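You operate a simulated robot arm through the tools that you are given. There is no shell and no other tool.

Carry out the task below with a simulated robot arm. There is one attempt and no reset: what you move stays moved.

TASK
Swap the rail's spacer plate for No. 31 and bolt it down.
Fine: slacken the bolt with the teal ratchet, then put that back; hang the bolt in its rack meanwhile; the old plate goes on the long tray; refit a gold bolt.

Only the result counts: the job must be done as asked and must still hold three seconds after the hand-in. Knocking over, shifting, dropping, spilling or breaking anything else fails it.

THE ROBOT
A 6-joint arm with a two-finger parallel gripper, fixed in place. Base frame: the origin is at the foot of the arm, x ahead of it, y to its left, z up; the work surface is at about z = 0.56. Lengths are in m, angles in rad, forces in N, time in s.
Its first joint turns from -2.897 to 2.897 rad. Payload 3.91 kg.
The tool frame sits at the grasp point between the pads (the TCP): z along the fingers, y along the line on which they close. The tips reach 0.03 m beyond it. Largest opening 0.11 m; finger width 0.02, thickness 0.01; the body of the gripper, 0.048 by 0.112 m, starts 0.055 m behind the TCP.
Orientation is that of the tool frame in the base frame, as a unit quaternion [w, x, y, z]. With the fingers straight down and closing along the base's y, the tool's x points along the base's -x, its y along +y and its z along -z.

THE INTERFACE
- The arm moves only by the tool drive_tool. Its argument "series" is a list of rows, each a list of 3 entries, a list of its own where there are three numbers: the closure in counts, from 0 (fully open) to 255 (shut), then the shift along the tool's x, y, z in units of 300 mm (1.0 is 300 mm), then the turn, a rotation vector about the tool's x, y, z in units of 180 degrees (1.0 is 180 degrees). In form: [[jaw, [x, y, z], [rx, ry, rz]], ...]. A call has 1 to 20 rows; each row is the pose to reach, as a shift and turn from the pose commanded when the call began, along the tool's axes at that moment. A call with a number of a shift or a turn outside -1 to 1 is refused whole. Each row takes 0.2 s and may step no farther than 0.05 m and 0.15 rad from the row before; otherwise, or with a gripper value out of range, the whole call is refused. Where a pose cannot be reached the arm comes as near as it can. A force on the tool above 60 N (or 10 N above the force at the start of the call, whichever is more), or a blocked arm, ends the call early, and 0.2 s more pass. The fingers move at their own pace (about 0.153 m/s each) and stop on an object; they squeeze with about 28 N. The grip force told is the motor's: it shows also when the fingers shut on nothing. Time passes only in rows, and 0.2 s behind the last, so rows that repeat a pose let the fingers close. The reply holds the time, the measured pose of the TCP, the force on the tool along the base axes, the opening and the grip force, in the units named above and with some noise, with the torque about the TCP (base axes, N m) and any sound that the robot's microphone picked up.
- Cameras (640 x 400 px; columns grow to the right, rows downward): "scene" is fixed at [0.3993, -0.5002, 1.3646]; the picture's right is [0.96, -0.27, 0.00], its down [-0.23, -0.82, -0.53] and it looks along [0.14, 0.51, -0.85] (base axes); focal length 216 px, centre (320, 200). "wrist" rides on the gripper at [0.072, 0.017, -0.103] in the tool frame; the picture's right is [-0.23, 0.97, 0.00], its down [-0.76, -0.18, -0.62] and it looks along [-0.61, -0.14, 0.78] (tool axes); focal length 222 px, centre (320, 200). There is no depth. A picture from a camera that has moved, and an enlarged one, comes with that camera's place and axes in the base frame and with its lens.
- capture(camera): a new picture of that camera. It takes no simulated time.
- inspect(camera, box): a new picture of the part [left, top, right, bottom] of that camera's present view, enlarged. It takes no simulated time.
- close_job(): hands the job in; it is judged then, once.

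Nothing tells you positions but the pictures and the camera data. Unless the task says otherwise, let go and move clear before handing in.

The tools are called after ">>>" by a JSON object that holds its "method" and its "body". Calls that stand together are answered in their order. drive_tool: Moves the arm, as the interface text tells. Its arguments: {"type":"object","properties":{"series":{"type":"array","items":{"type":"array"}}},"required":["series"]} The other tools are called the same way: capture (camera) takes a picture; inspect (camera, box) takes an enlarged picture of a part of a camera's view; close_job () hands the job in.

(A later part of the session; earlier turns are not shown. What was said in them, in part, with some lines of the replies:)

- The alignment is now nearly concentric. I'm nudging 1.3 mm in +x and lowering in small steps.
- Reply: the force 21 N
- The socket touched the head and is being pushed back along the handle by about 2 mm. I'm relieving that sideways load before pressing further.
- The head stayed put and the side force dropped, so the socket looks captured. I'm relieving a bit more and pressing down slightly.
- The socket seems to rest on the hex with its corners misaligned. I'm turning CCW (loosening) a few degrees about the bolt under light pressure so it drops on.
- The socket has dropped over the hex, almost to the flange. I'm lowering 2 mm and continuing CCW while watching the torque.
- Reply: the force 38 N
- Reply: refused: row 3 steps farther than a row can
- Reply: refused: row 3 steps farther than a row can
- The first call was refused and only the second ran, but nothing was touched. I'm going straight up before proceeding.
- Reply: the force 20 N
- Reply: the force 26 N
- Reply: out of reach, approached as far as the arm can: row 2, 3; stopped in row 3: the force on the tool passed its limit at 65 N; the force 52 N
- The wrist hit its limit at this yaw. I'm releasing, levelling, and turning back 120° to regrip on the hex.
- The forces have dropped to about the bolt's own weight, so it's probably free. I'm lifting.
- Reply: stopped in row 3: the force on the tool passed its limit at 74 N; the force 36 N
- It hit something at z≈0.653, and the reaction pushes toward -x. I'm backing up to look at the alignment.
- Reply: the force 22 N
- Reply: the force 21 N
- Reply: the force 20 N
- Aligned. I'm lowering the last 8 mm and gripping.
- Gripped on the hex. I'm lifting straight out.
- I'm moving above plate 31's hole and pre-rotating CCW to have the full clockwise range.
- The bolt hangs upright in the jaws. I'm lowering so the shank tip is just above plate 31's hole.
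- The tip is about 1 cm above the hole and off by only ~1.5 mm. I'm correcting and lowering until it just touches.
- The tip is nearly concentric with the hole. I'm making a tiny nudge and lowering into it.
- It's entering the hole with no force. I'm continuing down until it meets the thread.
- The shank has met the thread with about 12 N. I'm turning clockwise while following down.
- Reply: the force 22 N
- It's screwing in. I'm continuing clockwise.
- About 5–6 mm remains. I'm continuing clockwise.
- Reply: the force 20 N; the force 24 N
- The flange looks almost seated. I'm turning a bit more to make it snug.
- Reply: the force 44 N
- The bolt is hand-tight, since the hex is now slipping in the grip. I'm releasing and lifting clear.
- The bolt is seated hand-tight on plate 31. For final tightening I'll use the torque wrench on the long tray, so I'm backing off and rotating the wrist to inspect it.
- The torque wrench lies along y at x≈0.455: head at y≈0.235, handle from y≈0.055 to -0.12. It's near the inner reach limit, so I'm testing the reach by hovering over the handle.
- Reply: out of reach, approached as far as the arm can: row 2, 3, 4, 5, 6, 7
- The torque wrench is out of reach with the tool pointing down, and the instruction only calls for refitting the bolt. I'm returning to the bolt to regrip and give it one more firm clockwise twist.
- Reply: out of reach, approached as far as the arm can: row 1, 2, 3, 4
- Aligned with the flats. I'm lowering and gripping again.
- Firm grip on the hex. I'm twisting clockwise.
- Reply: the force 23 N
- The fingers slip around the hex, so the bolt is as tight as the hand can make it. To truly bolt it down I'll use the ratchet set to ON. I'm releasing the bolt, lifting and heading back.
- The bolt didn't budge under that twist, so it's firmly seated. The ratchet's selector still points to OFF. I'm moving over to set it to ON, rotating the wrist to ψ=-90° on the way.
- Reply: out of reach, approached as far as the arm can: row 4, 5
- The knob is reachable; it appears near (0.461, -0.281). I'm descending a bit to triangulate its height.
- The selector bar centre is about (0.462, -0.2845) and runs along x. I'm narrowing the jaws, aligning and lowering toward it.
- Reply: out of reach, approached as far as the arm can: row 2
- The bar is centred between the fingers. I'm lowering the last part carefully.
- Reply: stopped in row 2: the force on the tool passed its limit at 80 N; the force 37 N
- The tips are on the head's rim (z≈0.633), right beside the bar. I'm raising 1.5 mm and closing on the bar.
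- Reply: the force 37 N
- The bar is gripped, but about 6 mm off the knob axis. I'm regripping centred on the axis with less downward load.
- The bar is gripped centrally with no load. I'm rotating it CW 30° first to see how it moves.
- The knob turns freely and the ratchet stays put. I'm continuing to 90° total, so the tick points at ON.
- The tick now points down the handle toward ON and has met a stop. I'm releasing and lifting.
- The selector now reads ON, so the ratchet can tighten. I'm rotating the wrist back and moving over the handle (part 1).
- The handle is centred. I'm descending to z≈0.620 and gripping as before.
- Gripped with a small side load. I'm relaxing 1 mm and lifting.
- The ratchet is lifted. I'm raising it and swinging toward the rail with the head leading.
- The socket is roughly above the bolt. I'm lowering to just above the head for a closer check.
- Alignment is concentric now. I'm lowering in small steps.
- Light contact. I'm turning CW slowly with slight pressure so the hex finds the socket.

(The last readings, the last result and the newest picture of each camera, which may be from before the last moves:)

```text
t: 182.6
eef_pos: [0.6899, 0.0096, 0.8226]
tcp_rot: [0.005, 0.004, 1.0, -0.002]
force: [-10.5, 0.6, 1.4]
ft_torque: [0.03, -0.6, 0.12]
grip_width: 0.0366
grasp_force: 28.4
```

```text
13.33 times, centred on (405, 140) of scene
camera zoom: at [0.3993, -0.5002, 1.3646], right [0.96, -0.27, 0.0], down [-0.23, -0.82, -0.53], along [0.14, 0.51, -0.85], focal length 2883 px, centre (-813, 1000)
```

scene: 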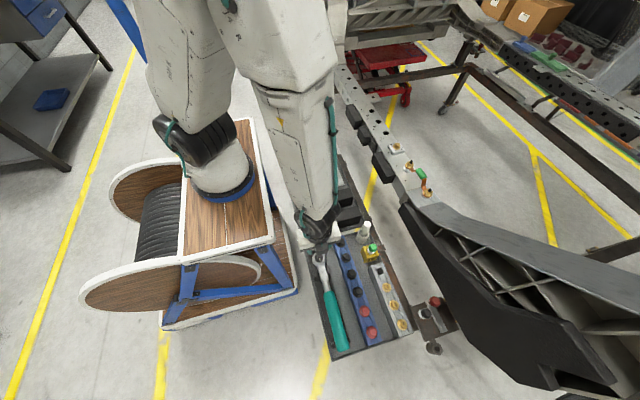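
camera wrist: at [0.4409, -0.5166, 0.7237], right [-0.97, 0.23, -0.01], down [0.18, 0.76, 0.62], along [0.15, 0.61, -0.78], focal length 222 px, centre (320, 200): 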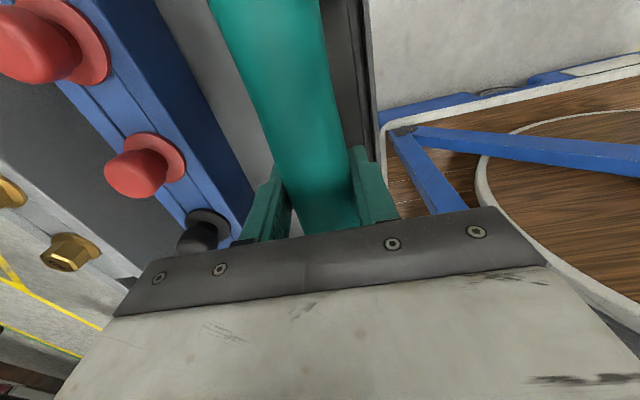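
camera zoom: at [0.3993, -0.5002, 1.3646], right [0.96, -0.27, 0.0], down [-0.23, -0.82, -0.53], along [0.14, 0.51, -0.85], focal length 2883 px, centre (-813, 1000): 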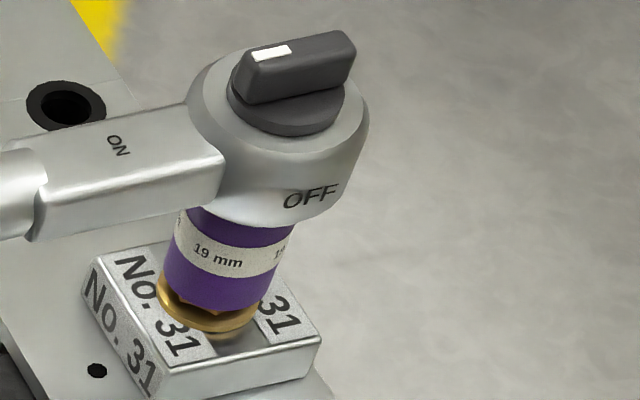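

>>> {"method": "drive_tool", "body": {"series": [[255, [0.0025, 0.0233, 0.0], [0, 0, 0.0139]], [255, [0.001, 0.0465, 0.001], [0, 0, 0.0278]], [255, [-0.0016, 0.0696, 0.002], [0, 0, 0.0417]], [255, [-0.0051, 0.0926, 0.003], [0, 0, 0.0556]], [255, [-0.0096, 0.1154, 0.003], [0, 0, 0.0694]], [255, [-0.0152, 0.138, 0.003], [0, 0, 0.0833]]]}}

>>> {"method": "inspect", "body": {"camera": "scene", "box": [385, 125, 425, 155]}}

```text
t: 184.0
eef_pos: [0.6953, 0.0523, 0.8235]
tcp_rot: [0.004, 0.132, 0.991, 0.0]
force: [-6.1, 2.8, 0.5]
ft_torque: [-0.05, -0.54, 0.23]
grip_width: 0.0371
grasp_force: 28.1
```

```text
13.33 times, centred on (405, 140) of scene
camera zoom: at [0.3993, -0.5002, 1.3646], right [0.96, -0.27, 0.0], down [-0.23, -0.82, -0.53], along [0.14, 0.51, -0.85], focal length 2883 px, centre (-813, 1000)
```

zoom: 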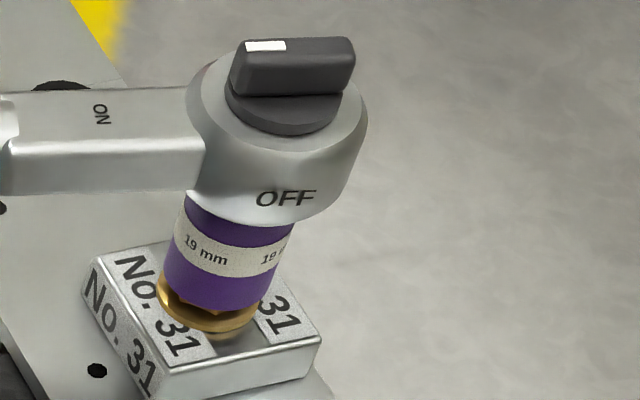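

It isn't seated yet, and the ratchet has pitched about 2.5° in the grip. I'm levelling it as before.

>>> {"method": "drive_tool", "body": {"series": [[255, [0, 0, -0.01], [0, 0.0056, 0]], [255, [0, 0, -0.02], [0, 0.0111, 0]], [255, [0, 0, -0.028], [0, 0.0155, 0]], [255, [0, 0, -0.03], [0, 0.0155, 0]]]}}

>>> {"method": "inspect", "body": {"camera": "scene", "box": [385, 125, 425, 155]}}

```text
t: 185.0
eef_pos: [0.6971, 0.0515, 0.8311]
tcp_rot: [-0.019, 0.133, 0.991, 0.003]
force: [0.1, -0.8, -6.3]
ft_torque: [0.09, 0.21, 0.08]
grip_width: 0.0367
grasp_force: 28.1
```

```text
13.33 times, centred on (405, 140) of scene
camera zoom: at [0.3993, -0.5002, 1.3646], right [0.96, -0.27, 0.0], down [-0.23, -0.82, -0.53], along [0.14, 0.51, -0.85], focal length 2883 px, centre (-813, 1000)
```

zoom: 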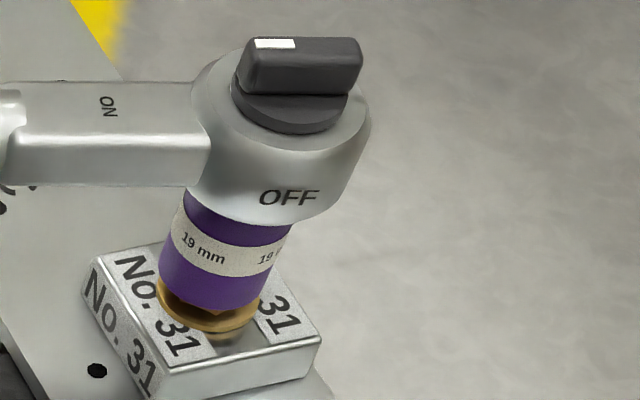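

Level again. I'm shifting +1.2 mm in x, lowering lightly and turning CW.

>>> {"method": "drive_tool", "body": {"series": [[255, [-0.004, 0.001, 0.006], [0, 0, 0]], [255, [-0.0045, 0.0243, 0.011], [-0.0007, 0, 0.0139]], [255, [-0.006, 0.0475, 0.011], [-0.0014, 0, 0.0278]], [255, [-0.0086, 0.0706, 0.011], [-0.002, 0, 0.0417]], [255, [-0.0121, 0.0936, 0.011], [-0.0027, 0, 0.0556]]]}}

>>> {"method": "inspect", "body": {"camera": "scene", "box": [385, 125, 425, 155]}}

```text
t: 186.2
eef_pos: [0.7045, 0.0774, 0.8289]
tcp_rot: [-0.02, 0.219, 0.976, 0.006]
force: [1.5, 0.1, -6.5]
ft_torque: [0.19, 0.28, 0.06]
grip_width: 0.0367
grasp_force: 28.0
```

```text
13.33 times, centred on (405, 140) of scene
camera zoom: at [0.3993, -0.5002, 1.3646], right [0.96, -0.27, 0.0], down [-0.23, -0.82, -0.53], along [0.14, 0.51, -0.85], focal length 2883 px, centre (-813, 1000)
```

zoom: 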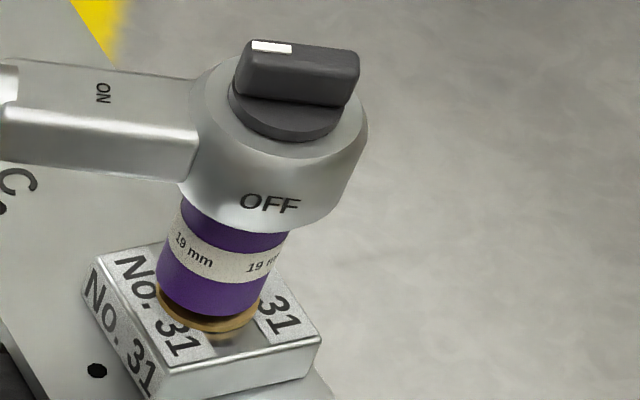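

The socket is dropping onto the hex. I'm lowering further.

>>> {"method": "drive_tool", "body": {"series": [[255, [0, 0, 0.006], [0, 0, 0]], [255, [0, 0, 0.012], [0, 0, 0]], [255, [-0.0005, 0.0116, 0.014], [-0.0004, 0, 0.007]]]}}

>>> {"method": "inspect", "body": {"camera": "scene", "box": [385, 125, 425, 155]}}

```text
t: 187.0
eef_pos: [0.7069, 0.0799, 0.8248]
tcp_rot: [-0.019, 0.229, 0.973, 0.006]
force: [1.5, -0.2, 0.6]
ft_torque: [-0.37, -0.88, 0.21]
grip_width: 0.037
grasp_force: 28.1
```

```text
13.33 times, centred on (405, 140) of scene
camera zoom: at [0.3993, -0.5002, 1.3646], right [0.96, -0.27, 0.0], down [-0.23, -0.82, -0.53], along [0.14, 0.51, -0.85], focal length 2883 px, centre (-813, 1000)
```

zoom: 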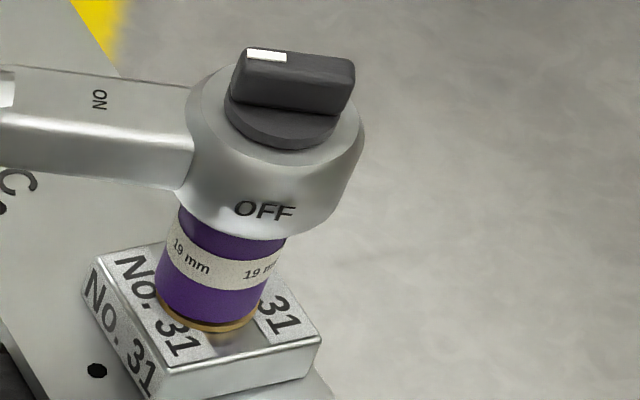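

The socket is fully seated. I'm pulling CW in small increments and watching the load.

>>> {"method": "drive_tool", "body": {"series": [[255, [-0.0002, 0.0116, 0], [-0.0004, 0, 0.007]], [255, [-0.0005, 0.0233, 0], [-0.0007, 0, 0.0139]], [255, [-0.0012, 0.035, 0], [-0.001, 0, 0.0208]]]}}

```text
t: 187.8
eef_pos: [0.711, 0.0905, 0.8244]
tcp_rot: [-0.019, 0.262, 0.965, 0.007]
force: [-0.7, 1.0, 0.4]
ft_torque: [-0.41, -0.76, 0.23]
grip_width: 0.0368
grasp_force: 28.0
```

>>> {"method": "drive_tool", "body": {"series": [[255, [-0.0005, 0.0233, 0], [-0.0007, 0, 0.0139]], [255, [-0.002, 0.0465, 0], [-0.0014, 0, 0.0278]], [255, [-0.0046, 0.0696, 0], [-0.002, 0, 0.0417]], [255, [-0.0081, 0.0926, 0], [-0.0027, 0, 0.0556]]]}}

>>> {"method": "inspect", "body": {"camera": "scene", "box": [385, 125, 425, 155]}}

```text
t: 188.8
eef_pos: [0.728, 0.1142, 0.8264]
tcp_rot: [-0.02, 0.346, 0.938, 0.01]
force: [-0.2, 0.2, -6.4]
ft_torque: [0.21, 0.25, 0.0]
grip_width: 0.0367
grasp_force: 28.1
```

```text
13.33 times, centred on (405, 140) of scene
camera zoom: at [0.3993, -0.5002, 1.3646], right [0.96, -0.27, 0.0], down [-0.23, -0.82, -0.53], along [0.14, 0.51, -0.85], focal length 2883 px, centre (-813, 1000)
```

zoom: 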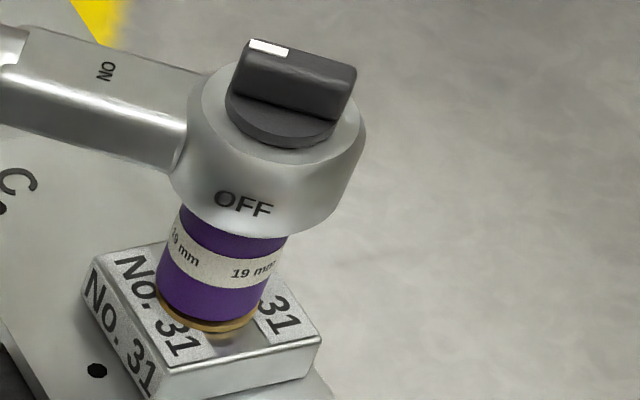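

Little load so far. I'm swinging back CCW, listening for ratchet clicks and giving room for another stroke.

>>> {"method": "drive_tool", "body": {"series": [[255, [-0.002, -0.0465, 0.004], [0.0014, 0, -0.0278]], [255, [-0.0081, -0.0926, 0.006], [0.0027, 0, -0.0555]], [255, [-0.0182, -0.138, 0.007], [0.004, 0, -0.0833]], [255, [-0.0322, -0.1824, 0.008], [0.0054, 0, -0.111]], [255, [-0.05, -0.2254, 0.008], [0.0068, 0, -0.1388]], [255, [-0.0715, -0.2667, 0.008], [0.0082, 0, -0.1665]], [255, [-0.0965, -0.3059, 0.008], [0.0095, 0, -0.1942]], [255, [-0.1248, -0.3428, 0.008], [0.0109, 0, -0.222]]]}}

>>> {"method": "inspect", "body": {"camera": "scene", "box": [385, 125, 425, 155]}}

```text
t: 190.6
eef_pos: [0.6892, 0.0088, 0.8209]
tcp_rot: [-0.02, 0.002, 1.0, -0.001]
force: [0.8, -0.3, 0.1]
ft_torque: [0.01, -0.83, -0.03]
grip_width: 0.0371
grasp_force: 28.0
```

```text
13.33 times, centred on (405, 140) of scene
camera zoom: at [0.3993, -0.5002, 1.3646], right [0.96, -0.27, 0.0], down [-0.23, -0.82, -0.53], along [0.14, 0.51, -0.85], focal length 2883 px, centre (-813, 1000)
```

zoom: 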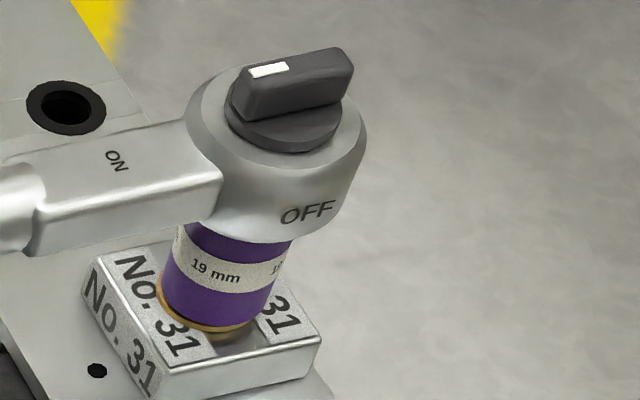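

The socket followed the handle both ways, so I need to check whether the bolt is turning. I'm lifting off straight up to look.

>>> {"method": "drive_tool", "body": {"series": [[255, [0.0015, 0, -0.03], [0, 0, 0]], [255, [0.003, 0, -0.06], [0, 0, 0]], [255, [0.005, 0, -0.1], [0, 0, 0]], [255, [0.007, 0, -0.14], [0, 0, 0]]]}}

>>> {"method": "inspect", "body": {"camera": "scene", "box": [385, 125, 425, 155]}}

>>> {"method": "inspect", "body": {"camera": "scene", "box": [385, 130, 415, 155]}}

```text
t: 191.6
eef_pos: [0.6891, 0.0116, 0.8629]
tcp_rot: [-0.021, 0.003, 1.0, 0.0]
force: [-0.7, -0.5, -7.3]
ft_torque: [0.02, 0.29, -0.01]
grip_width: 0.0369
grasp_force: 28.8
```

```text
13.33 times, centred on (405, 140) of scene
camera zoom: at [0.3993, -0.5002, 1.3646], right [0.96, -0.27, 0.0], down [-0.23, -0.82, -0.53], along [0.14, 0.51, -0.85], focal length 2883 px, centre (-813, 1000)
```

zoom: 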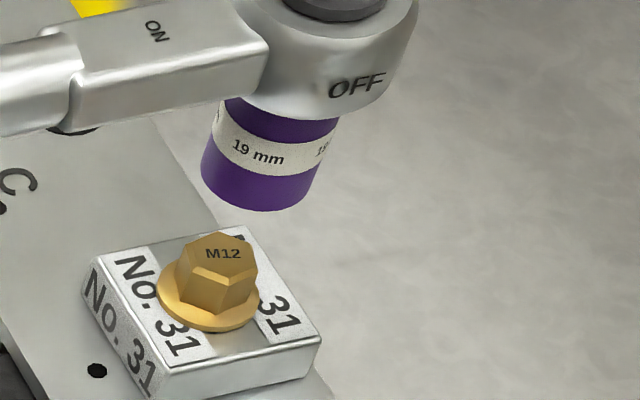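

```text
16.00 times, centred on (400, 142) of scene
camera zoom: at [0.3993, -0.5002, 1.3646], right [0.96, -0.27, 0.0], down [-0.23, -0.82, -0.53], along [0.14, 0.51, -0.85], focal length 3460 px, centre (-960, 1120)
```

zoom: 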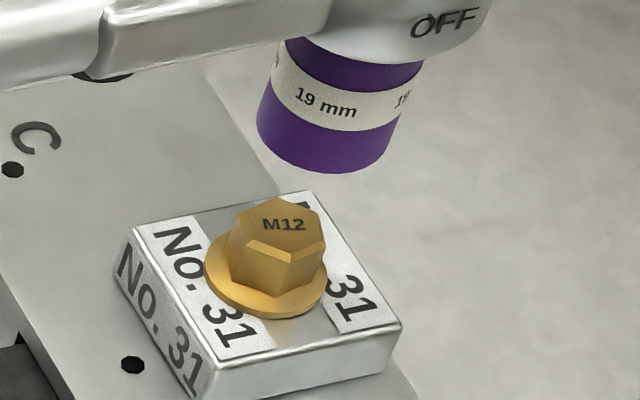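

The bolt hasn't moved, so it's at its seat and the socket wasn't driving it. I'll reseat with proper downward pressure and make one clean CW stroke. First I'm swinging to θ≈200° in the air.

>>> {"method": "drive_tool", "body": {"series": [[255, [-0.002, -0.0465, 0], [0.0014, 0, -0.0278]], [255, [-0.0081, -0.0926, 0], [0.0027, 0, -0.0555]], [255, [-0.0182, -0.138, 0], [0.004, 0, -0.0833]], [255, [-0.0322, -0.1824, 0], [0.0054, 0, -0.111]], [255, [-0.0342, -0.1824, 0.05], [0.0054, 0, -0.111]], [255, [-0.0357, -0.1824, 0.08], [0.0054, 0, -0.111]]]}}

>>> {"method": "inspect", "body": {"camera": "scene", "box": [385, 125, 425, 155]}}

```text
t: 193.0
eef_pos: [0.6991, -0.0444, 0.8367]
tcp_rot: [-0.02, -0.171, 0.985, -0.005]
force: [-0.1, -0.6, -6.2]
ft_torque: [-0.15, 0.3, -0.03]
grip_width: 0.0367
grasp_force: 27.7
```

```text
13.33 times, centred on (405, 140) of scene
camera zoom: at [0.3993, -0.5002, 1.3646], right [0.96, -0.27, 0.0], down [-0.23, -0.82, -0.53], along [0.14, 0.51, -0.85], focal length 2883 px, centre (-813, 1000)
```

zoom: 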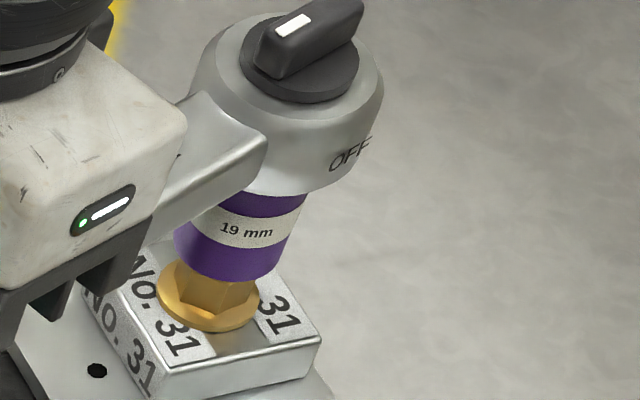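

Aligned and vertical. I'm lowering on.

>>> {"method": "drive_tool", "body": {"series": [[255, [-0.001, 0, 0.015], [0, 0, 0]], [255, [-0.002, 0, 0.03], [0, 0, 0]], [255, [-0.0025, 0, 0.04], [0, 0, 0]]]}}

>>> {"method": "inspect", "body": {"camera": "scene", "box": [385, 125, 425, 155]}}

```text
t: 193.8
eef_pos: [0.6987, -0.0439, 0.8248]
tcp_rot: [-0.021, -0.171, 0.985, -0.005]
force: [-3.8, 1.8, -2.8]
ft_torque: [0.18, -0.16, 0.44]
grip_width: 0.0368
grasp_force: 28.1
```

```text
13.33 times, centred on (405, 140) of scene
camera zoom: at [0.3993, -0.5002, 1.3646], right [0.96, -0.27, 0.0], down [-0.23, -0.82, -0.53], along [0.14, 0.51, -0.85], focal length 2883 px, centre (-813, 1000)
```

zoom: 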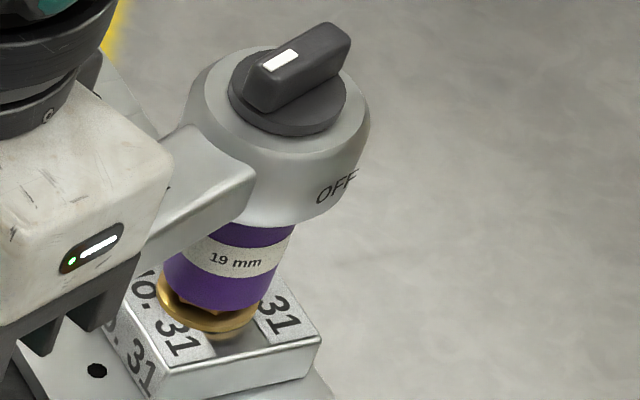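

Partial contact again. I'm turning CW lightly until it drops on.

>>> {"method": "drive_tool", "body": {"series": [[255, [0.0, 0.0233, 0.0], [-0.0007, 0, 0.0139]], [255, [-0.0015, 0.0465, 0.0], [-0.0014, 0, 0.0278]], [255, [-0.0041, 0.0696, 0.001], [-0.002, 0, 0.0417]], [255, [-0.0076, 0.0926, 0.002], [-0.0027, 0, 0.0556]], [255, [-0.0121, 0.1154, 0.003], [-0.0034, 0, 0.0694]], [255, [-0.0177, 0.138, 0.004], [-0.0041, 0, 0.0833]]]}}

>>> {"method": "inspect", "body": {"camera": "scene", "box": [385, 125, 425, 155]}}

```text
t: 195.2
eef_pos: [0.6899, -0.0035, 0.8251]
tcp_rot: [-0.021, -0.041, 0.999, -0.001]
force: [-12.4, 0.6, 2.1]
ft_torque: [0.11, -0.49, 0.26]
grip_width: 0.0369
grasp_force: 28.0
```

```text
13.33 times, centred on (405, 140) of scene
camera zoom: at [0.3993, -0.5002, 1.3646], right [0.96, -0.27, 0.0], down [-0.23, -0.82, -0.53], along [0.14, 0.51, -0.85], focal length 2883 px, centre (-813, 1000)
```

zoom: 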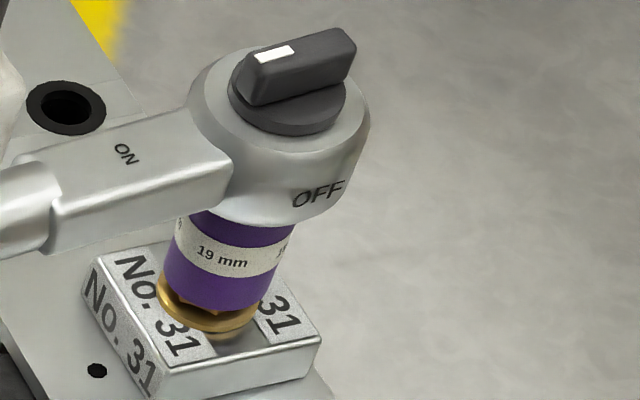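

>>> {"method": "drive_tool", "body": {"series": [[255, [0.003, 0, -0.004], [0, 0, 0]], [255, [0.0025, 0.0233, -0.001], [-0.0007, 0, 0.0139]], [255, [0.001, 0.0465, 0.0], [-0.0014, 0, 0.0278]], [255, [-0.0016, 0.0696, 0.001], [-0.002, 0, 0.0417]], [255, [-0.0051, 0.0926, 0.002], [-0.0027, 0, 0.0556]], [255, [-0.0096, 0.1154, 0.002], [-0.0034, 0, 0.0694]], [255, [-0.0152, 0.138, 0.003], [-0.0041, 0, 0.0833]]]}}

>>> {"method": "inspect", "body": {"camera": "scene", "box": [385, 125, 425, 155]}}

```text
t: 196.8
eef_pos: [0.6909, 0.0379, 0.822]
tcp_rot: [-0.021, 0.089, 0.996, 0.002]
force: [8.1, 2.5, -1.5]
ft_torque: [0.07, -0.91, 0.73]
grip_width: 0.0372
grasp_force: 27.3
```

```text
13.33 times, centred on (405, 140) of scene
camera zoom: at [0.3993, -0.5002, 1.3646], right [0.96, -0.27, 0.0], down [-0.23, -0.82, -0.53], along [0.14, 0.51, -0.85], focal length 2883 px, centre (-813, 1000)
```

zoom: 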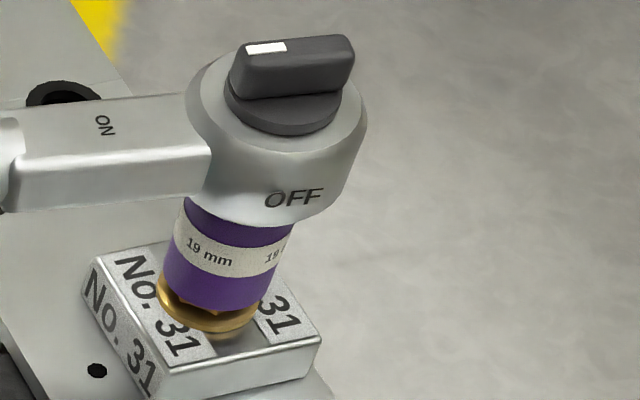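

>>> {"method": "drive_tool", "body": {"series": [[255, [0, 0, -0.01], [0, 0.0056, 0]], [255, [0, 0, -0.02], [0, 0.0111, 0]], [255, [-0.003, 0, -0.028], [0, 0.0145, 0]], [255, [-0.003, 0, -0.028], [0, 0.0145, 0]]]}}

>>> {"method": "drive_tool", "body": {"series": [[255, [0, 0, 0.006], [0, 0, 0]], [255, [-0.0005, 0.0233, 0.009], [-0.0014, 0, 0.0138]], [255, [-0.002, 0.0465, 0.01], [-0.0028, 0, 0.0276]], [255, [-0.0046, 0.0696, 0.01], [-0.0042, 0, 0.0414]], [255, [-0.0081, 0.0926, 0.01], [-0.0055, 0, 0.0553]]]}}

>>> {"method": "inspect", "body": {"camera": "scene", "box": [385, 125, 425, 155]}}

```text
t: 197.8
eef_pos: [0.6913, 0.0371, 0.8308]
tcp_rot: [-0.044, 0.091, 0.995, 0.004]
force: [1.0, -0.1, -7.0]
ft_torque: [0.02, 0.24, 0.05]
grip_width: 0.0371
grasp_force: 28.3
```

```text
t: 199.0
eef_pos: [0.6992, 0.0642, 0.8274]
tcp_rot: [-0.043, 0.177, 0.983, 0.009]
force: [0.8, 0.4, -6.8]
ft_torque: [0.1, 0.3, 0.0]
grip_width: 0.0367
grasp_force: 28.1
```

```text
13.33 times, centred on (405, 140) of scene
camera zoom: at [0.3993, -0.5002, 1.3646], right [0.96, -0.27, 0.0], down [-0.23, -0.82, -0.53], along [0.14, 0.51, -0.85], focal length 2883 px, centre (-813, 1000)
```

zoom: 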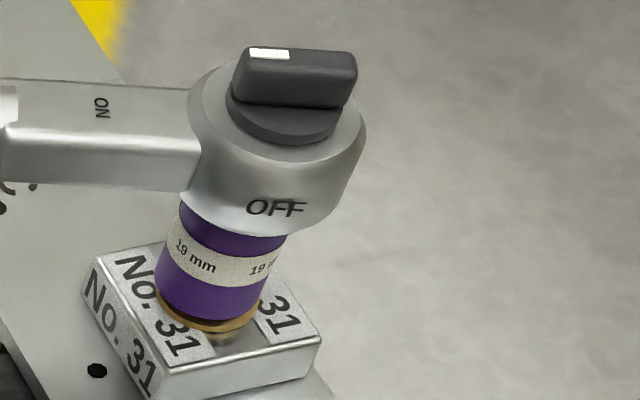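

The socket dropped on after levelling. I'm pressing down now and sweeping CW while keeping the pressure on.

>>> {"method": "drive_tool", "body": {"series": [[255, [0, 0, 0.008], [0, 0, 0]], [255, [0, 0, 0.014], [0, 0, 0]], [255, [0, 0, 0.017], [0, 0, 0]]]}}

>>> {"method": "inspect", "body": {"camera": "scene", "box": [385, 125, 425, 155]}}

```text
t: 199.8
eef_pos: [0.7005, 0.0651, 0.8218]
tcp_rot: [-0.041, 0.177, 0.983, 0.009]
force: [0.7, 3.2, 0.0]
ft_torque: [-0.21, -0.9, 0.33]
grip_width: 0.0369
grasp_force: 28.4
```

```text
13.33 times, centred on (405, 140) of scene
camera zoom: at [0.3993, -0.5002, 1.3646], right [0.96, -0.27, 0.0], down [-0.23, -0.82, -0.53], along [0.14, 0.51, -0.85], focal length 2883 px, centre (-813, 1000)
```

zoom: 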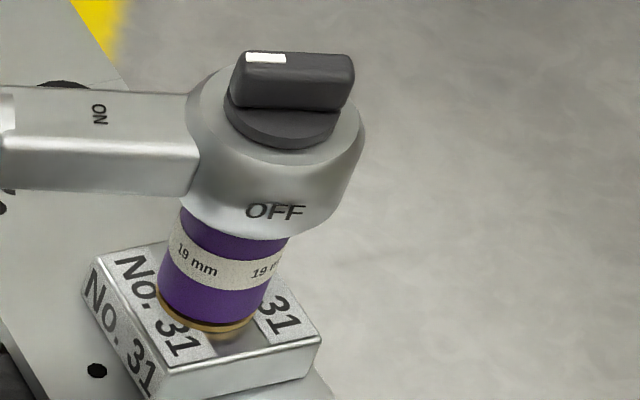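

>>> {"method": "drive_tool", "body": {"series": [[255, [-0.0005, 0.0233, 0.001], [-0.0012, 0, 0.0138]], [255, [-0.002, 0.0465, 0.002], [-0.0023, 0, 0.0277]], [255, [-0.0046, 0.0696, 0.003], [-0.0035, 0, 0.0415]]]}}

>>> {"method": "drive_tool", "body": {"series": [[255, [-0.0005, 0.0233, 0.001], [-0.0012, 0, 0.0138]], [255, [-0.002, 0.0465, 0.002], [-0.0023, 0, 0.0277]], [255, [-0.0046, 0.0696, 0.003], [-0.0035, 0, 0.0415]]]}}

>>> {"method": "inspect", "body": {"camera": "scene", "box": [385, 125, 425, 155]}}

```text
t: 200.6
eef_pos: [0.7086, 0.0851, 0.8224]
tcp_rot: [-0.042, 0.241, 0.97, 0.012]
force: [-0.2, -0.7, -0.5]
ft_torque: [-0.33, -0.6, -0.07]
grip_width: 0.0369
grasp_force: 27.7
```

```text
t: 201.4
eef_pos: [0.7179, 0.1021, 0.8209]
tcp_rot: [-0.041, 0.303, 0.952, 0.014]
force: [0.4, -1.2, -0.2]
ft_torque: [-0.44, -0.57, -0.08]
grip_width: 0.037
grasp_force: 28.5
```

```text
13.33 times, centred on (405, 140) of scene
camera zoom: at [0.3993, -0.5002, 1.3646], right [0.96, -0.27, 0.0], down [-0.23, -0.82, -0.53], along [0.14, 0.51, -0.85], focal length 2883 px, centre (-813, 1000)
```

zoom: 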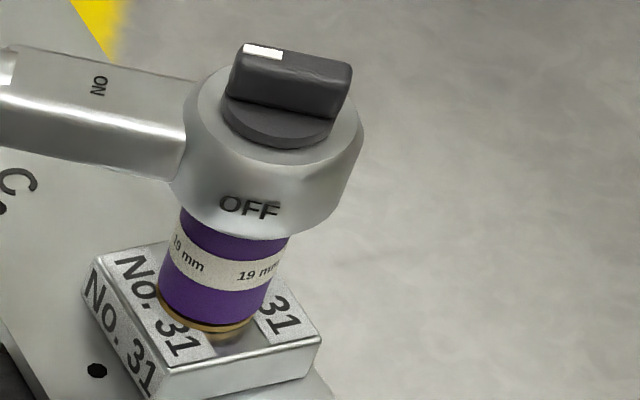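

>>> {"method": "drive_tool", "body": {"series": [[255, [-0.0005, 0.0233, 0.001], [-0.0012, 0, 0.0138]], [255, [-0.002, 0.0465, 0.002], [-0.0023, 0, 0.0277]], [255, [-0.0046, 0.0696, 0.003], [-0.0035, 0, 0.0415]], [255, [-0.0081, 0.0926, 0.004], [-0.0046, 0, 0.0553]]]}}

>>> {"method": "drive_tool", "body": {"series": [[255, [0.003, 0, -0.033], [0, 0, 0]], [255, [0.006, 0, -0.066], [0, 0, 0]], [255, [0.009, 0, -0.11], [0, 0, 0]], [255, [0.012, 0, -0.15], [0, 0, 0]]]}}

>>> {"method": "inspect", "body": {"camera": "scene", "box": [385, 130, 415, 155]}}

```text
t: 202.4
eef_pos: [0.7362, 0.1239, 0.8182]
tcp_rot: [-0.039, 0.386, 0.922, 0.018]
force: [0.6, -0.9, 0.1]
ft_torque: [-0.46, -0.48, -0.06]
grip_width: 0.0369
grasp_force: 28.0
```

```text
t: 203.4
eef_pos: [0.7349, 0.123, 0.8645]
tcp_rot: [-0.04, 0.385, 0.922, 0.018]
force: [1.0, 0.5, -6.4]
ft_torque: [0.24, 0.28, 0.02]
grip_width: 0.037
grasp_force: 27.9
```

```text
16.00 times, centred on (400, 142) of scene
camera zoom: at [0.3993, -0.5002, 1.3646], right [0.96, -0.27, 0.0], down [-0.23, -0.82, -0.53], along [0.14, 0.51, -0.85], focal length 3460 px, centre (-960, 1120)
```

zoom: 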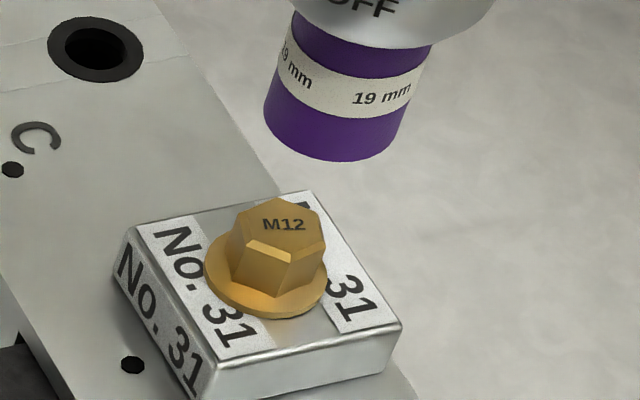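

The bolt is rock-steady at its seat after a 25° ON-stroke. I'll do one longer full stroke for certainty: reseat here, swing back while seated, then sweep CW under pressure.

>>> {"method": "drive_tool", "body": {"series": [[255, [-0.003, 0, 0.04], [0, 0, 0]], [255, [-0.007, 0, 0.085], [0, 0, 0]], [255, [-0.01, 0, 0.12], [0, 0, 0]], [255, [-0.011, 0, 0.135], [0, 0, 0]], [255, [-0.012, 0, 0.145], [0, 0, 0]]]}}

>>> {"method": "inspect", "body": {"camera": "scene", "box": [385, 125, 425, 155]}}

```text
t: 204.6
eef_pos: [0.7366, 0.1238, 0.8218]
tcp_rot: [-0.04, 0.384, 0.922, 0.018]
force: [-5.1, 7.6, 3.2]
ft_torque: [-0.52, -0.65, 0.32]
grip_width: 0.0366
grasp_force: 28.3
```

```text
13.33 times, centred on (405, 140) of scene
camera zoom: at [0.3993, -0.5002, 1.3646], right [0.96, -0.27, 0.0], down [-0.23, -0.82, -0.53], along [0.14, 0.51, -0.85], focal length 2883 px, centre (-813, 1000)
```

zoom: 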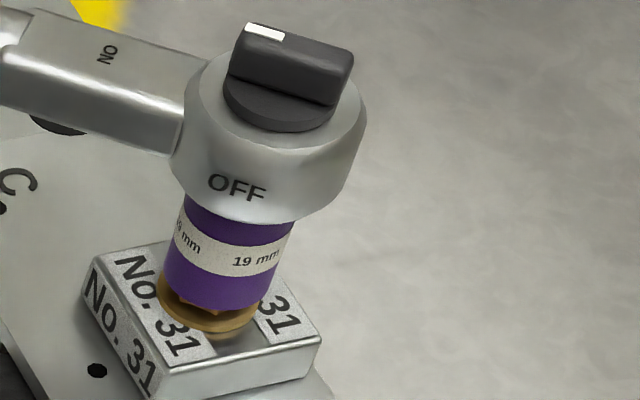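

It's blocked by tilt again. I'm levelling, then dropping on.

>>> {"method": "drive_tool", "body": {"series": [[255, [0, 0, -0.01], [0, 0.0056, 0]], [255, [0, 0, -0.02], [0, 0.0111, 0]], [255, [-0.003, 0, -0.028], [0, 0.0145, 0]], [255, [-0.003, 0, -0.02], [0, 0.0145, 0]], [255, [-0.003, 0, -0.01], [0, 0.0145, 0]]]}}

>>> {"method": "inspect", "body": {"camera": "scene", "box": [385, 125, 425, 155]}}

```text
t: 205.8
eef_pos: [0.7371, 0.1247, 0.8249]
tcp_rot: [-0.061, 0.385, 0.921, 0.026]
force: [-6.5, 11.4, 4.0]
ft_torque: [-0.4, -0.57, 0.46]
grip_width: 0.0372
grasp_force: 27.9
```

```text
13.33 times, centred on (405, 140) of scene
camera zoom: at [0.3993, -0.5002, 1.3646], right [0.96, -0.27, 0.0], down [-0.23, -0.82, -0.53], along [0.14, 0.51, -0.85], focal length 2883 px, centre (-813, 1000)
```

zoom: 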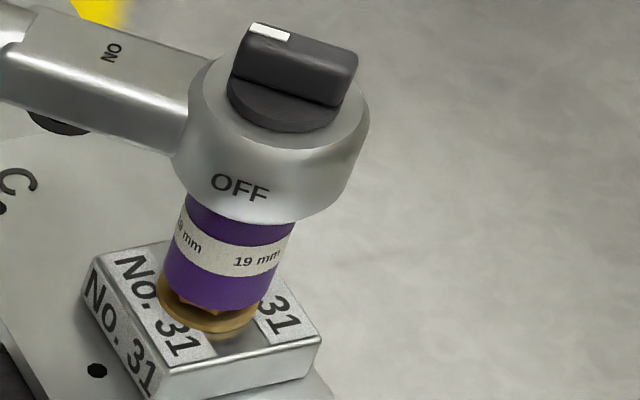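

The bolt is at its tight stop and can't be driven further. I'm lifting off and returning the ratchet, going through the reference pose to check its attitude.

>>> {"method": "drive_tool", "body": {"series": [[255, [0.014, 0, -0.105], [0, 0, 0]], [255, [0.028, 0, -0.21], [0, 0, 0]], [255, [0.042, 0, -0.314], [0, 0, 0]], [255, [0.015, -0.13, -0.318], [0.0047, 0, -0.0354]], [255, [-0.015, -0.26, -0.322], [0.0094, 0, -0.0708]], [255, [-0.045, -0.39, -0.326], [0.0141, 0, -0.1062]], [255, [-0.075, -0.52, -0.33], [0.0189, 0, -0.1416]], [255, [-0.1, -0.65, -0.333], [0.0236, 0, -0.177]], [255, [-0.13, -0.78, -0.337], [0.0283, 0, -0.2124]], [255, [-0.156, -0.91, -0.34], [0.033, 0, -0.2478]]]}}

>>> {"method": "inspect", "body": {"camera": "scene", "box": [300, 130, 440, 220]}}

>>> {"method": "inspect", "body": {"camera": "scene", "box": [385, 130, 415, 155]}}

```text
t: 208.0
eef_pos: [0.5855, -0.112, 0.9175]
tcp_rot: [-0.066, 0.002, 0.998, 0.002]
force: [0.2, 0.3, -7.1]
ft_torque: [-0.03, 0.33, 0.0]
grip_width: 0.0368
grasp_force: 28.5
```

```text
4.44 times, centred on (370, 175) of scene
camera zoom: at [0.3993, -0.5002, 1.3646], right [0.96, -0.27, 0.0], down [-0.23, -0.82, -0.53], along [0.14, 0.51, -0.85], focal length 961 px, centre (98, 311)
```

zoom: 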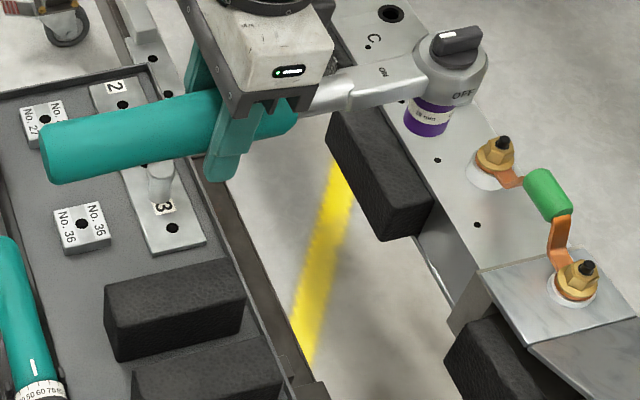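

```text
16.00 times, centred on (400, 142) of scene
camera zoom: at [0.3993, -0.5002, 1.3646], right [0.96, -0.27, 0.0], down [-0.23, -0.82, -0.53], along [0.14, 0.51, -0.85], focal length 3460 px, centre (-960, 1120)
```

zoom: 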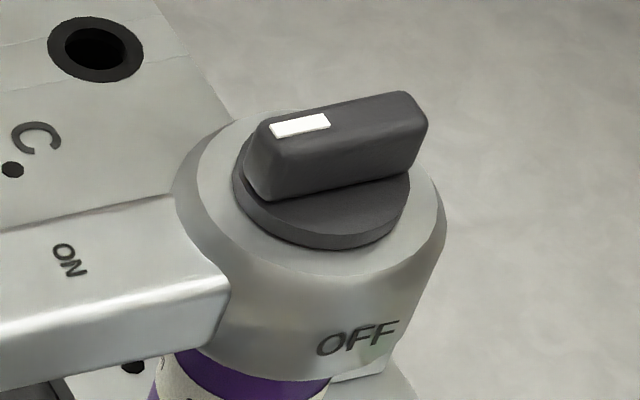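

>>> {"method": "drive_tool", "body": {"series": [[255, [0.067, -0.101, 0.003], [0, 0, 0]], [255, [0.067, -0.101, 0.003], [0, 0, 0]]]}}

>>> {"method": "inspect", "body": {"camera": "scene", "box": [380, 130, 425, 170]}}

>>> {"method": "inspect", "body": {"camera": "scene", "box": [300, 130, 440, 220]}}

```text
t: 208.6
eef_pos: [0.5671, -0.1438, 0.9208]
tcp_rot: [-0.067, 0.002, 0.998, 0.001]
force: [0.0, 0.0, -5.7]
ft_torque: [-0.03, 0.32, 0.01]
grip_width: 0.0368
grasp_force: 28.5
```

```text
10.00 times, centred on (402, 150) of scene
camera zoom: at [0.3993, -0.5002, 1.3646], right [0.96, -0.27, 0.0], down [-0.23, -0.82, -0.53], along [0.14, 0.51, -0.85], focal length 2162 px, centre (-505, 700)
```

zoom: 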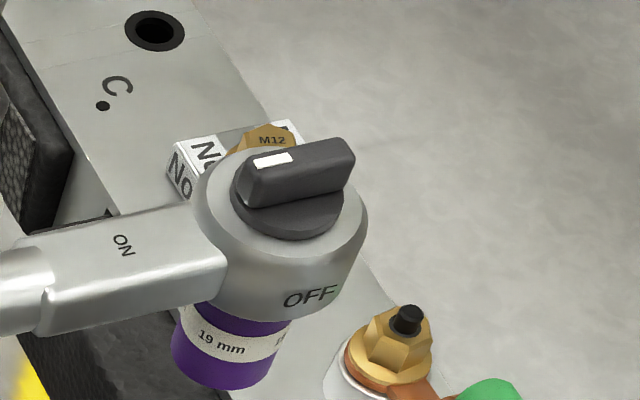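

```text
4.44 times, centred on (370, 175) of scene
camera zoom: at [0.3993, -0.5002, 1.3646], right [0.96, -0.27, 0.0], down [-0.23, -0.82, -0.53], along [0.14, 0.51, -0.85], focal length 961 px, centre (98, 311)
```

zoom: 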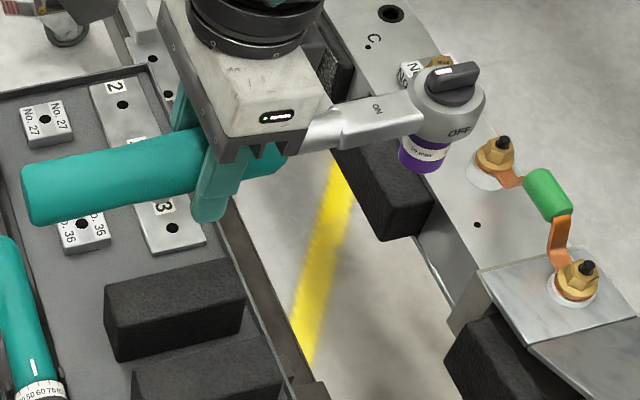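

The ratchet matches the original reference attitude almost exactly. I'm carrying it back over its cradle.

>>> {"method": "drive_tool", "body": {"series": [[255, [0.0303, -0.0828, 0.0041], [0.0056, 0, -0.0413]], [255, [0.0606, -0.1657, 0.0082], [0.0112, 0, -0.0826]], [255, [0.0909, -0.2485, 0.0123], [0.0168, 0, -0.1239]], [255, [0.1212, -0.3313, 0.0164], [0.0223, 0, -0.1652]], [255, [0.1515, -0.4142, 0.0205], [0.0279, 0, -0.2065]], [255, [0.1818, -0.497, 0.0246], [0.0335, 0, -0.2478]], [255, [0.2122, -0.5798, 0.0287], [0.0391, 0, -0.289]], [255, [0.2425, -0.6627, 0.0328], [0.0447, 0, -0.3303]], [255, [0.2728, -0.7455, 0.0369], [0.0503, 0, -0.3716]], [255, [0.3031, -0.8283, 0.041], [0.0558, 0, -0.4129]], [255, [0.3334, -0.9112, 0.0451], [0.0614, 0, -0.4542]], [255, [0.3637, -0.994, 0.0492], [0.067, 0, -0.4955]], [255, [0.3637, -0.994, 0.0492], [0.067, 0, -0.4955]]]}}

```text
t: 211.4
eef_pos: [0.454, -0.4386, 0.9189]
tcp_rot: [-0.046, -0.703, 0.708, -0.048]
force: [0.5, 0.3, -6.6]
ft_torque: [-0.31, 0.0, -0.02]
grip_width: 0.0369
grasp_force: 28.4
```

>>> {"method": "drive_tool", "body": {"series": [[255, [0.0112, -0.01, 0.002], [0, 0, 0]], [255, [-0.005, -0.01, 0.122], [0, 0, 0]], [255, [-0.0214, -0.01, 0.243], [0, 0, 0]], [255, [-0.0377, -0.01, 0.364], [0, 0, 0]], [255, [-0.054, -0.01, 0.485], [0, 0, 0]], [255, [-0.0703, -0.01, 0.605], [0, 0, 0]], [255, [-0.0866, -0.01, 0.725], [0, 0, 0]], [255, [-0.0866, -0.01, 0.725], [0, 0, 0]]]}}

>>> {"method": "inspect", "body": {"camera": "scene", "box": [290, 220, 390, 360]}}

>>> {"method": "capture", "body": {"camera": "wrist"}}

```text
t: 213.2
eef_pos: [0.4564, -0.4442, 0.6987]
tcp_rot: [-0.046, -0.704, 0.707, -0.048]
force: [0.4, -0.1, -7.2]
ft_torque: [-0.32, 0.0, -0.02]
grip_width: 0.0371
grasp_force: 27.6
```

```text
2.86 times, centred on (340, 290) of scene
camera zoom: at [0.3993, -0.5002, 1.3646], right [0.96, -0.27, 0.0], down [-0.23, -0.82, -0.53], along [0.14, 0.51, -0.85], focal length 618 px, centre (263, -57)
```

zoom: 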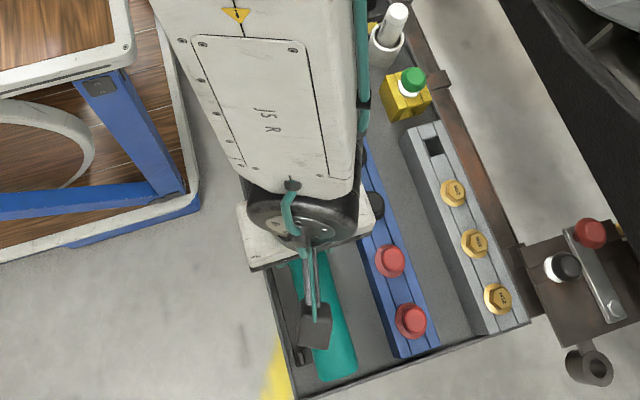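

```text
taken
camera wrist: at [0.4399, -0.5014, 0.8102], right [-0.97, 0.23, -0.03], down [0.18, 0.84, 0.52], along [0.15, 0.5, -0.86], focal length 222 px, centre (320, 200)
```

wrist: 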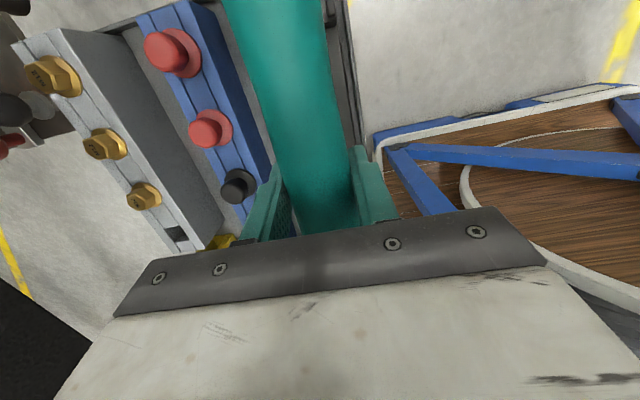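

It's in the same position from which it was lifted. I'm lowering into the cradle.

>>> {"method": "drive_tool", "body": {"series": [[255, [-0.007, 0, 0.05], [0, 0, 0]], [255, [-0.0135, 0, 0.1], [0, 0, 0]], [255, [-0.0216, 0, 0.16], [0, 0, 0]], [255, [-0.0284, 0, 0.21], [0, 0, 0]], [255, [-0.0315, 0, 0.233], [0, 0, 0]]]}}

>>> {"method": "inspect", "body": {"camera": "scene", "box": [300, 300, 360, 370]}}

```text
t: 214.4
eef_pos: [0.4572, -0.4428, 0.6297]
tcp_rot: [-0.047, -0.703, 0.708, -0.048]
force: [-1.8, 0.1, -5.3]
ft_torque: [-0.24, 0.0, 0.26]
grip_width: 0.0367
grasp_force: 27.8
```

```text
5.71 times, centred on (330, 335) of scene
camera zoom: at [0.3993, -0.5002, 1.3646], right [0.96, -0.27, 0.0], down [-0.23, -0.82, -0.53], along [0.14, 0.51, -0.85], focal length 1236 px, centre (263, -571)
```

zoom: 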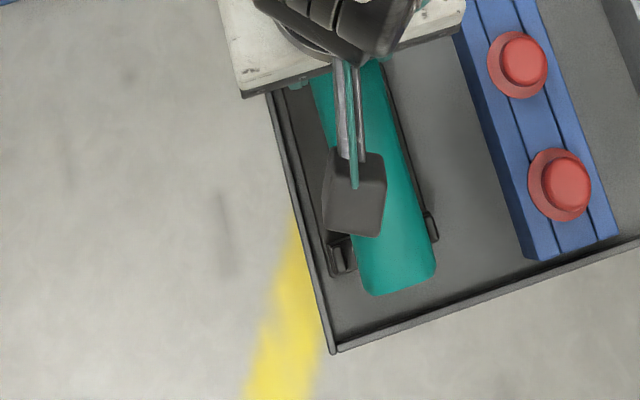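

A slight side touch at the neck post. I'm nudging the yaw and x a little and continuing down.

>>> {"method": "drive_tool", "body": {"series": [[255, [0, 0.003, 0], [0.0003, 0, -0.0025]], [255, [-0.0011, 0.003, 0.008], [0.0003, 0, -0.0025]], [255, [-0.0022, 0.003, 0.016], [0.0003, 0, -0.0025]]]}}

```text
t: 215.2
eef_pos: [0.4568, -0.443, 0.6245]
tcp_rot: [0.046, 0.706, -0.705, 0.048]
force: [-0.6, -1.0, -6.6]
ft_torque: [-0.32, 0.03, -0.03]
grip_width: 0.037
grasp_force: 28.0
```

>>> {"method": "drive_tool", "body": {"series": [[255, [-0.0011, 0, 0.008], [0, 0, 0]], [255, [-0.002, 0, 0.014], [0, 0, 0]], [255, [-0.0024, 0, 0.018], [0, 0, 0]]]}}

```text
t: 216.0
eef_pos: [0.4554, -0.4431, 0.6214]
tcp_rot: [0.047, 0.707, -0.704, 0.049]
force: [-1.9, 11.6, 36.0]
ft_torque: [0.33, 0.09, -0.09]
grip_width: 0.0369
grasp_force: 28.2
```

It's in contact with the cradle. I'm easing off slightly and releasing.

>>> {"method": "drive_tool", "body": {"series": [[255, [0.0005, 0, -0.004], [0, 0, 0]], [220, [0.0005, 0, -0.004], [0, 0, 0]], [180, [0.0005, 0, -0.004], [0, 0, 0]], [140, [0.0005, 0, -0.004], [0, 0, 0]], [130, [0.0005, 0, -0.004], [0, 0, 0]]]}}

>>> {"method": "inspect", "body": {"camera": "wrist", "box": [200, 0, 440, 240]}}

```text
t: 217.2
eef_pos: [0.4568, -0.4422, 0.6205]
tcp_rot: [0.046, 0.706, -0.705, 0.048]
force: [-0.2, 0.2, 0.9]
ft_torque: [0.0, 0.01, -0.02]
grip_width: 0.0541
grasp_force: 0.1
```

```text
1.67 times, centred on (320, 120) of wrist
camera zoom: at [0.4392, -0.502, 0.732], right [-0.97, 0.22, -0.03], down [0.17, 0.84, 0.52], along [0.14, 0.5, -0.86], focal length 370 px, centre (320, 333)
```

zoom: 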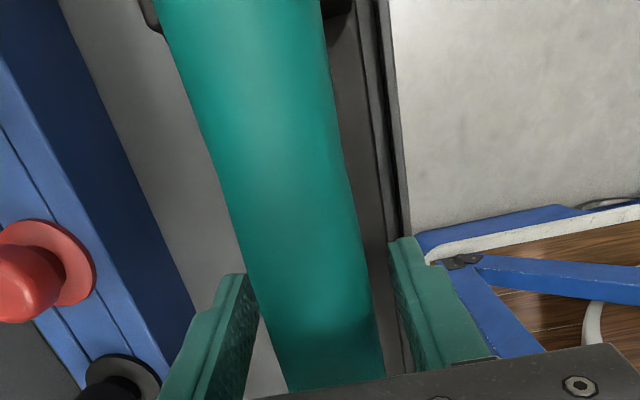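

Released with no residual force. I'm lifting straight up and levelling the tool.

>>> {"method": "drive_tool", "body": {"series": [[130, [0.0088, 0, -0.066], [0, 0, 0]], [130, [0.022, 0, -0.165], [0, 0, 0]], [100, [0.04, 0, -0.3], [0, 0, 0]], [60, [0.058, 0, -0.43], [0, -0.02, 0]], [0, [0.075, 0, -0.56], [0, -0.042, 0]], [0, [0.088, 0, -0.66], [0, -0.042, 0]]]}}

>>> {"method": "capture", "body": {"camera": "wrist"}}

>>> {"method": "inspect", "body": {"camera": "wrist", "box": [280, 60, 400, 225]}}

```text
t: 218.6
eef_pos: [0.4549, -0.443, 0.8181]
tcp_rot: [-0.001, 0.709, -0.705, 0.001]
force: [-0.1, -0.9, 0.3]
ft_torque: [-0.02, -0.01, 0.02]
grip_width: 0.1099
grasp_force: 0.0
```

```text
taken
camera wrist: at [0.4387, -0.5162, 0.921], right [-0.97, 0.22, 0.0], down [0.17, 0.76, 0.62], along [0.14, 0.61, -0.78], focal length 222 px, centre (320, 200)
```

wrist: 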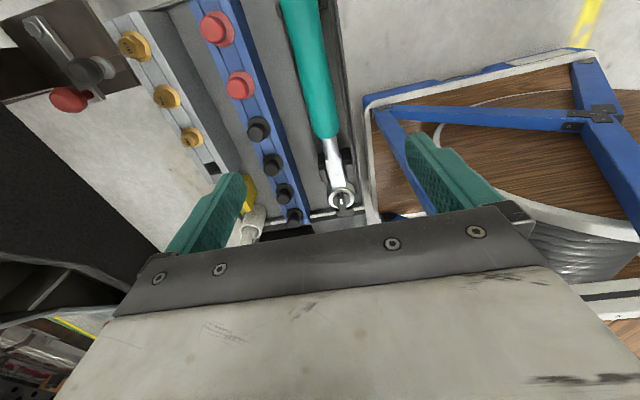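

```text
2.42 times, centred on (340, 142) of wrist
camera zoom: at [0.4387, -0.5162, 0.921], right [-0.97, 0.22, 0.0], down [0.17, 0.76, 0.62], along [0.14, 0.61, -0.78], focal length 538 px, centre (272, 339)
```

zoom: 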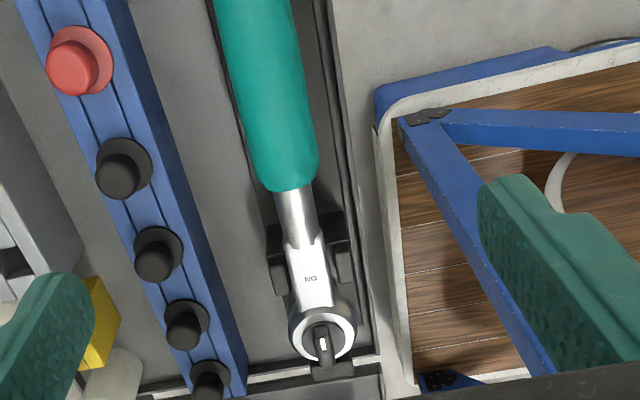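

The ratchet is back in its cradle. I'm moving the arm up and clear for a final check of everything.

>>> {"method": "drive_tool", "body": {"series": [[0, [0, 0, -0.14], [0, 0, 0]], [0, [-0.02, -0.02, -0.28], [0, 0, 0]], [0, [-0.12, -0.04, -0.38], [0, 0, 0]], [0, [-0.25, -0.06, -0.45], [0, 0, 0]], [0, [-0.39, -0.09, -0.5], [0, 0, 0]], [0, [-0.53, -0.12, -0.55], [0, 0, 0]], [0, [-0.67, -0.15, -0.58], [0, 0, 0]], [0, [-0.81, -0.18, -0.6], [0, 0, 0]], [0, [-0.95, -0.2, -0.62], [0, 0, 0]]]}}

>>> {"method": "capture", "body": {"camera": "scene"}}

>>> {"method": "inspect", "body": {"camera": "scene", "box": [300, 235, 420, 360]}}

>>> {"method": "inspect", "body": {"camera": "scene", "box": [360, 100, 450, 210]}}

```text
t: 220.6
eef_pos: [0.5151, -0.1589, 1.0068]
tcp_rot: [0.0, 0.707, -0.707, 0.002]
force: [-0.9, -0.5, -0.6]
ft_torque: [0.03, 0.04, -0.02]
grip_width: 0.11
grasp_force: 0.1
```

```text
taken
```

scene: 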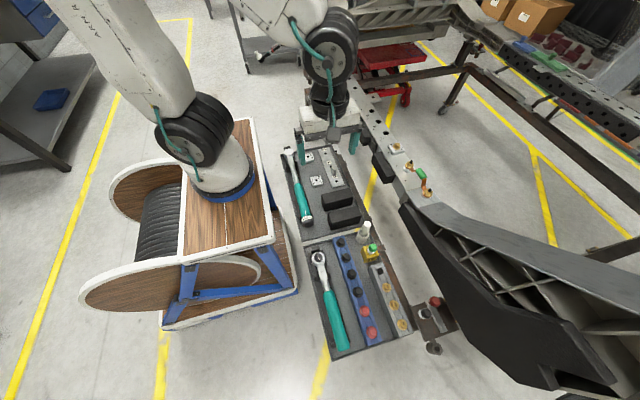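

```text
3.20 times, centred on (360, 298) of scene
camera zoom: at [0.3993, -0.5002, 1.3646], right [0.96, -0.27, 0.0], down [-0.23, -0.82, -0.53], along [0.14, 0.51, -0.85], focal length 692 px, centre (192, -112)
```

zoom: 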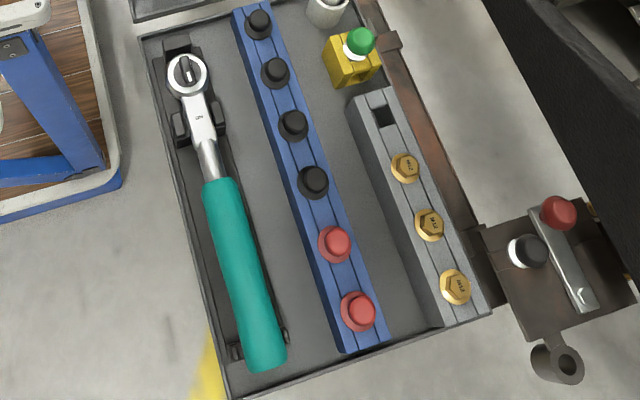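

```text
3.64 times, centred on (405, 155) of scene
camera zoom: at [0.3993, -0.5002, 1.3646], right [0.96, -0.27, 0.0], down [-0.23, -0.82, -0.53], along [0.14, 0.51, -0.85], focal length 786 px, centre (11, 364)
```

zoom: 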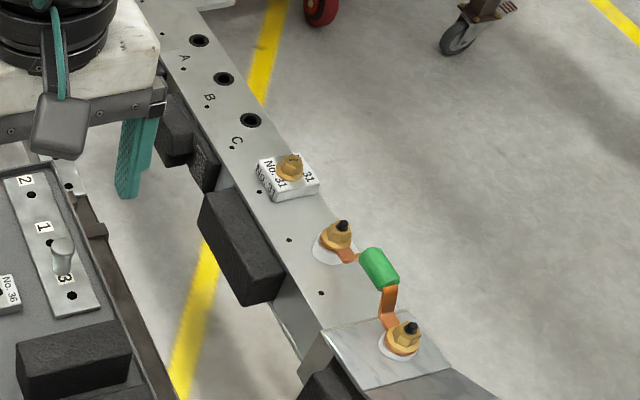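

Final state:
- **Plate:** No. 31 is on the rail under a seated gold bolt that no longer turns by hand.
- **Old plate:** No. 27 is on the long tray.
- **Ratchet:** it's back in its cradle, with its selector now at ON.
- **Tightening:** I used the ratchet at ON because the torque wrench was out of reach. The bolt didn't turn any further and I saw no torque build up on it.

The arm is clear, so I'm handing in.

>>> {"method": "close_job", "body": {}}

```text
The job is handed in.
```

I swapped the rail's spacer plate for No. 31, bolted it down and handed the job in. No result has come back yet.

- **Bolt:** I slackened the old bolt with the teal ratchet and hung it in its rack while I swapped the plates. I then refitted the same gold bolt and screwed it down by hand until the fingers slipped around its head.
- **How tight it is:** I can't confirm more than hand-tight. I tried to tighten it further with the ratchet set to ON, but the bolt did not turn and I felt no load. The torque wrench was out of reach with the tool pointing down, so I did not use it.
- **Plates:** No. 31 is on the rail over the original hole, and No. 27 lies flat on the long tray.
- **Ratchet:** It is back in its cradle, within a few millimetres of where it started. Its selector now points to ON; it was at OFF when I began.

In the last pictures nothing else looked moved or knocked over.
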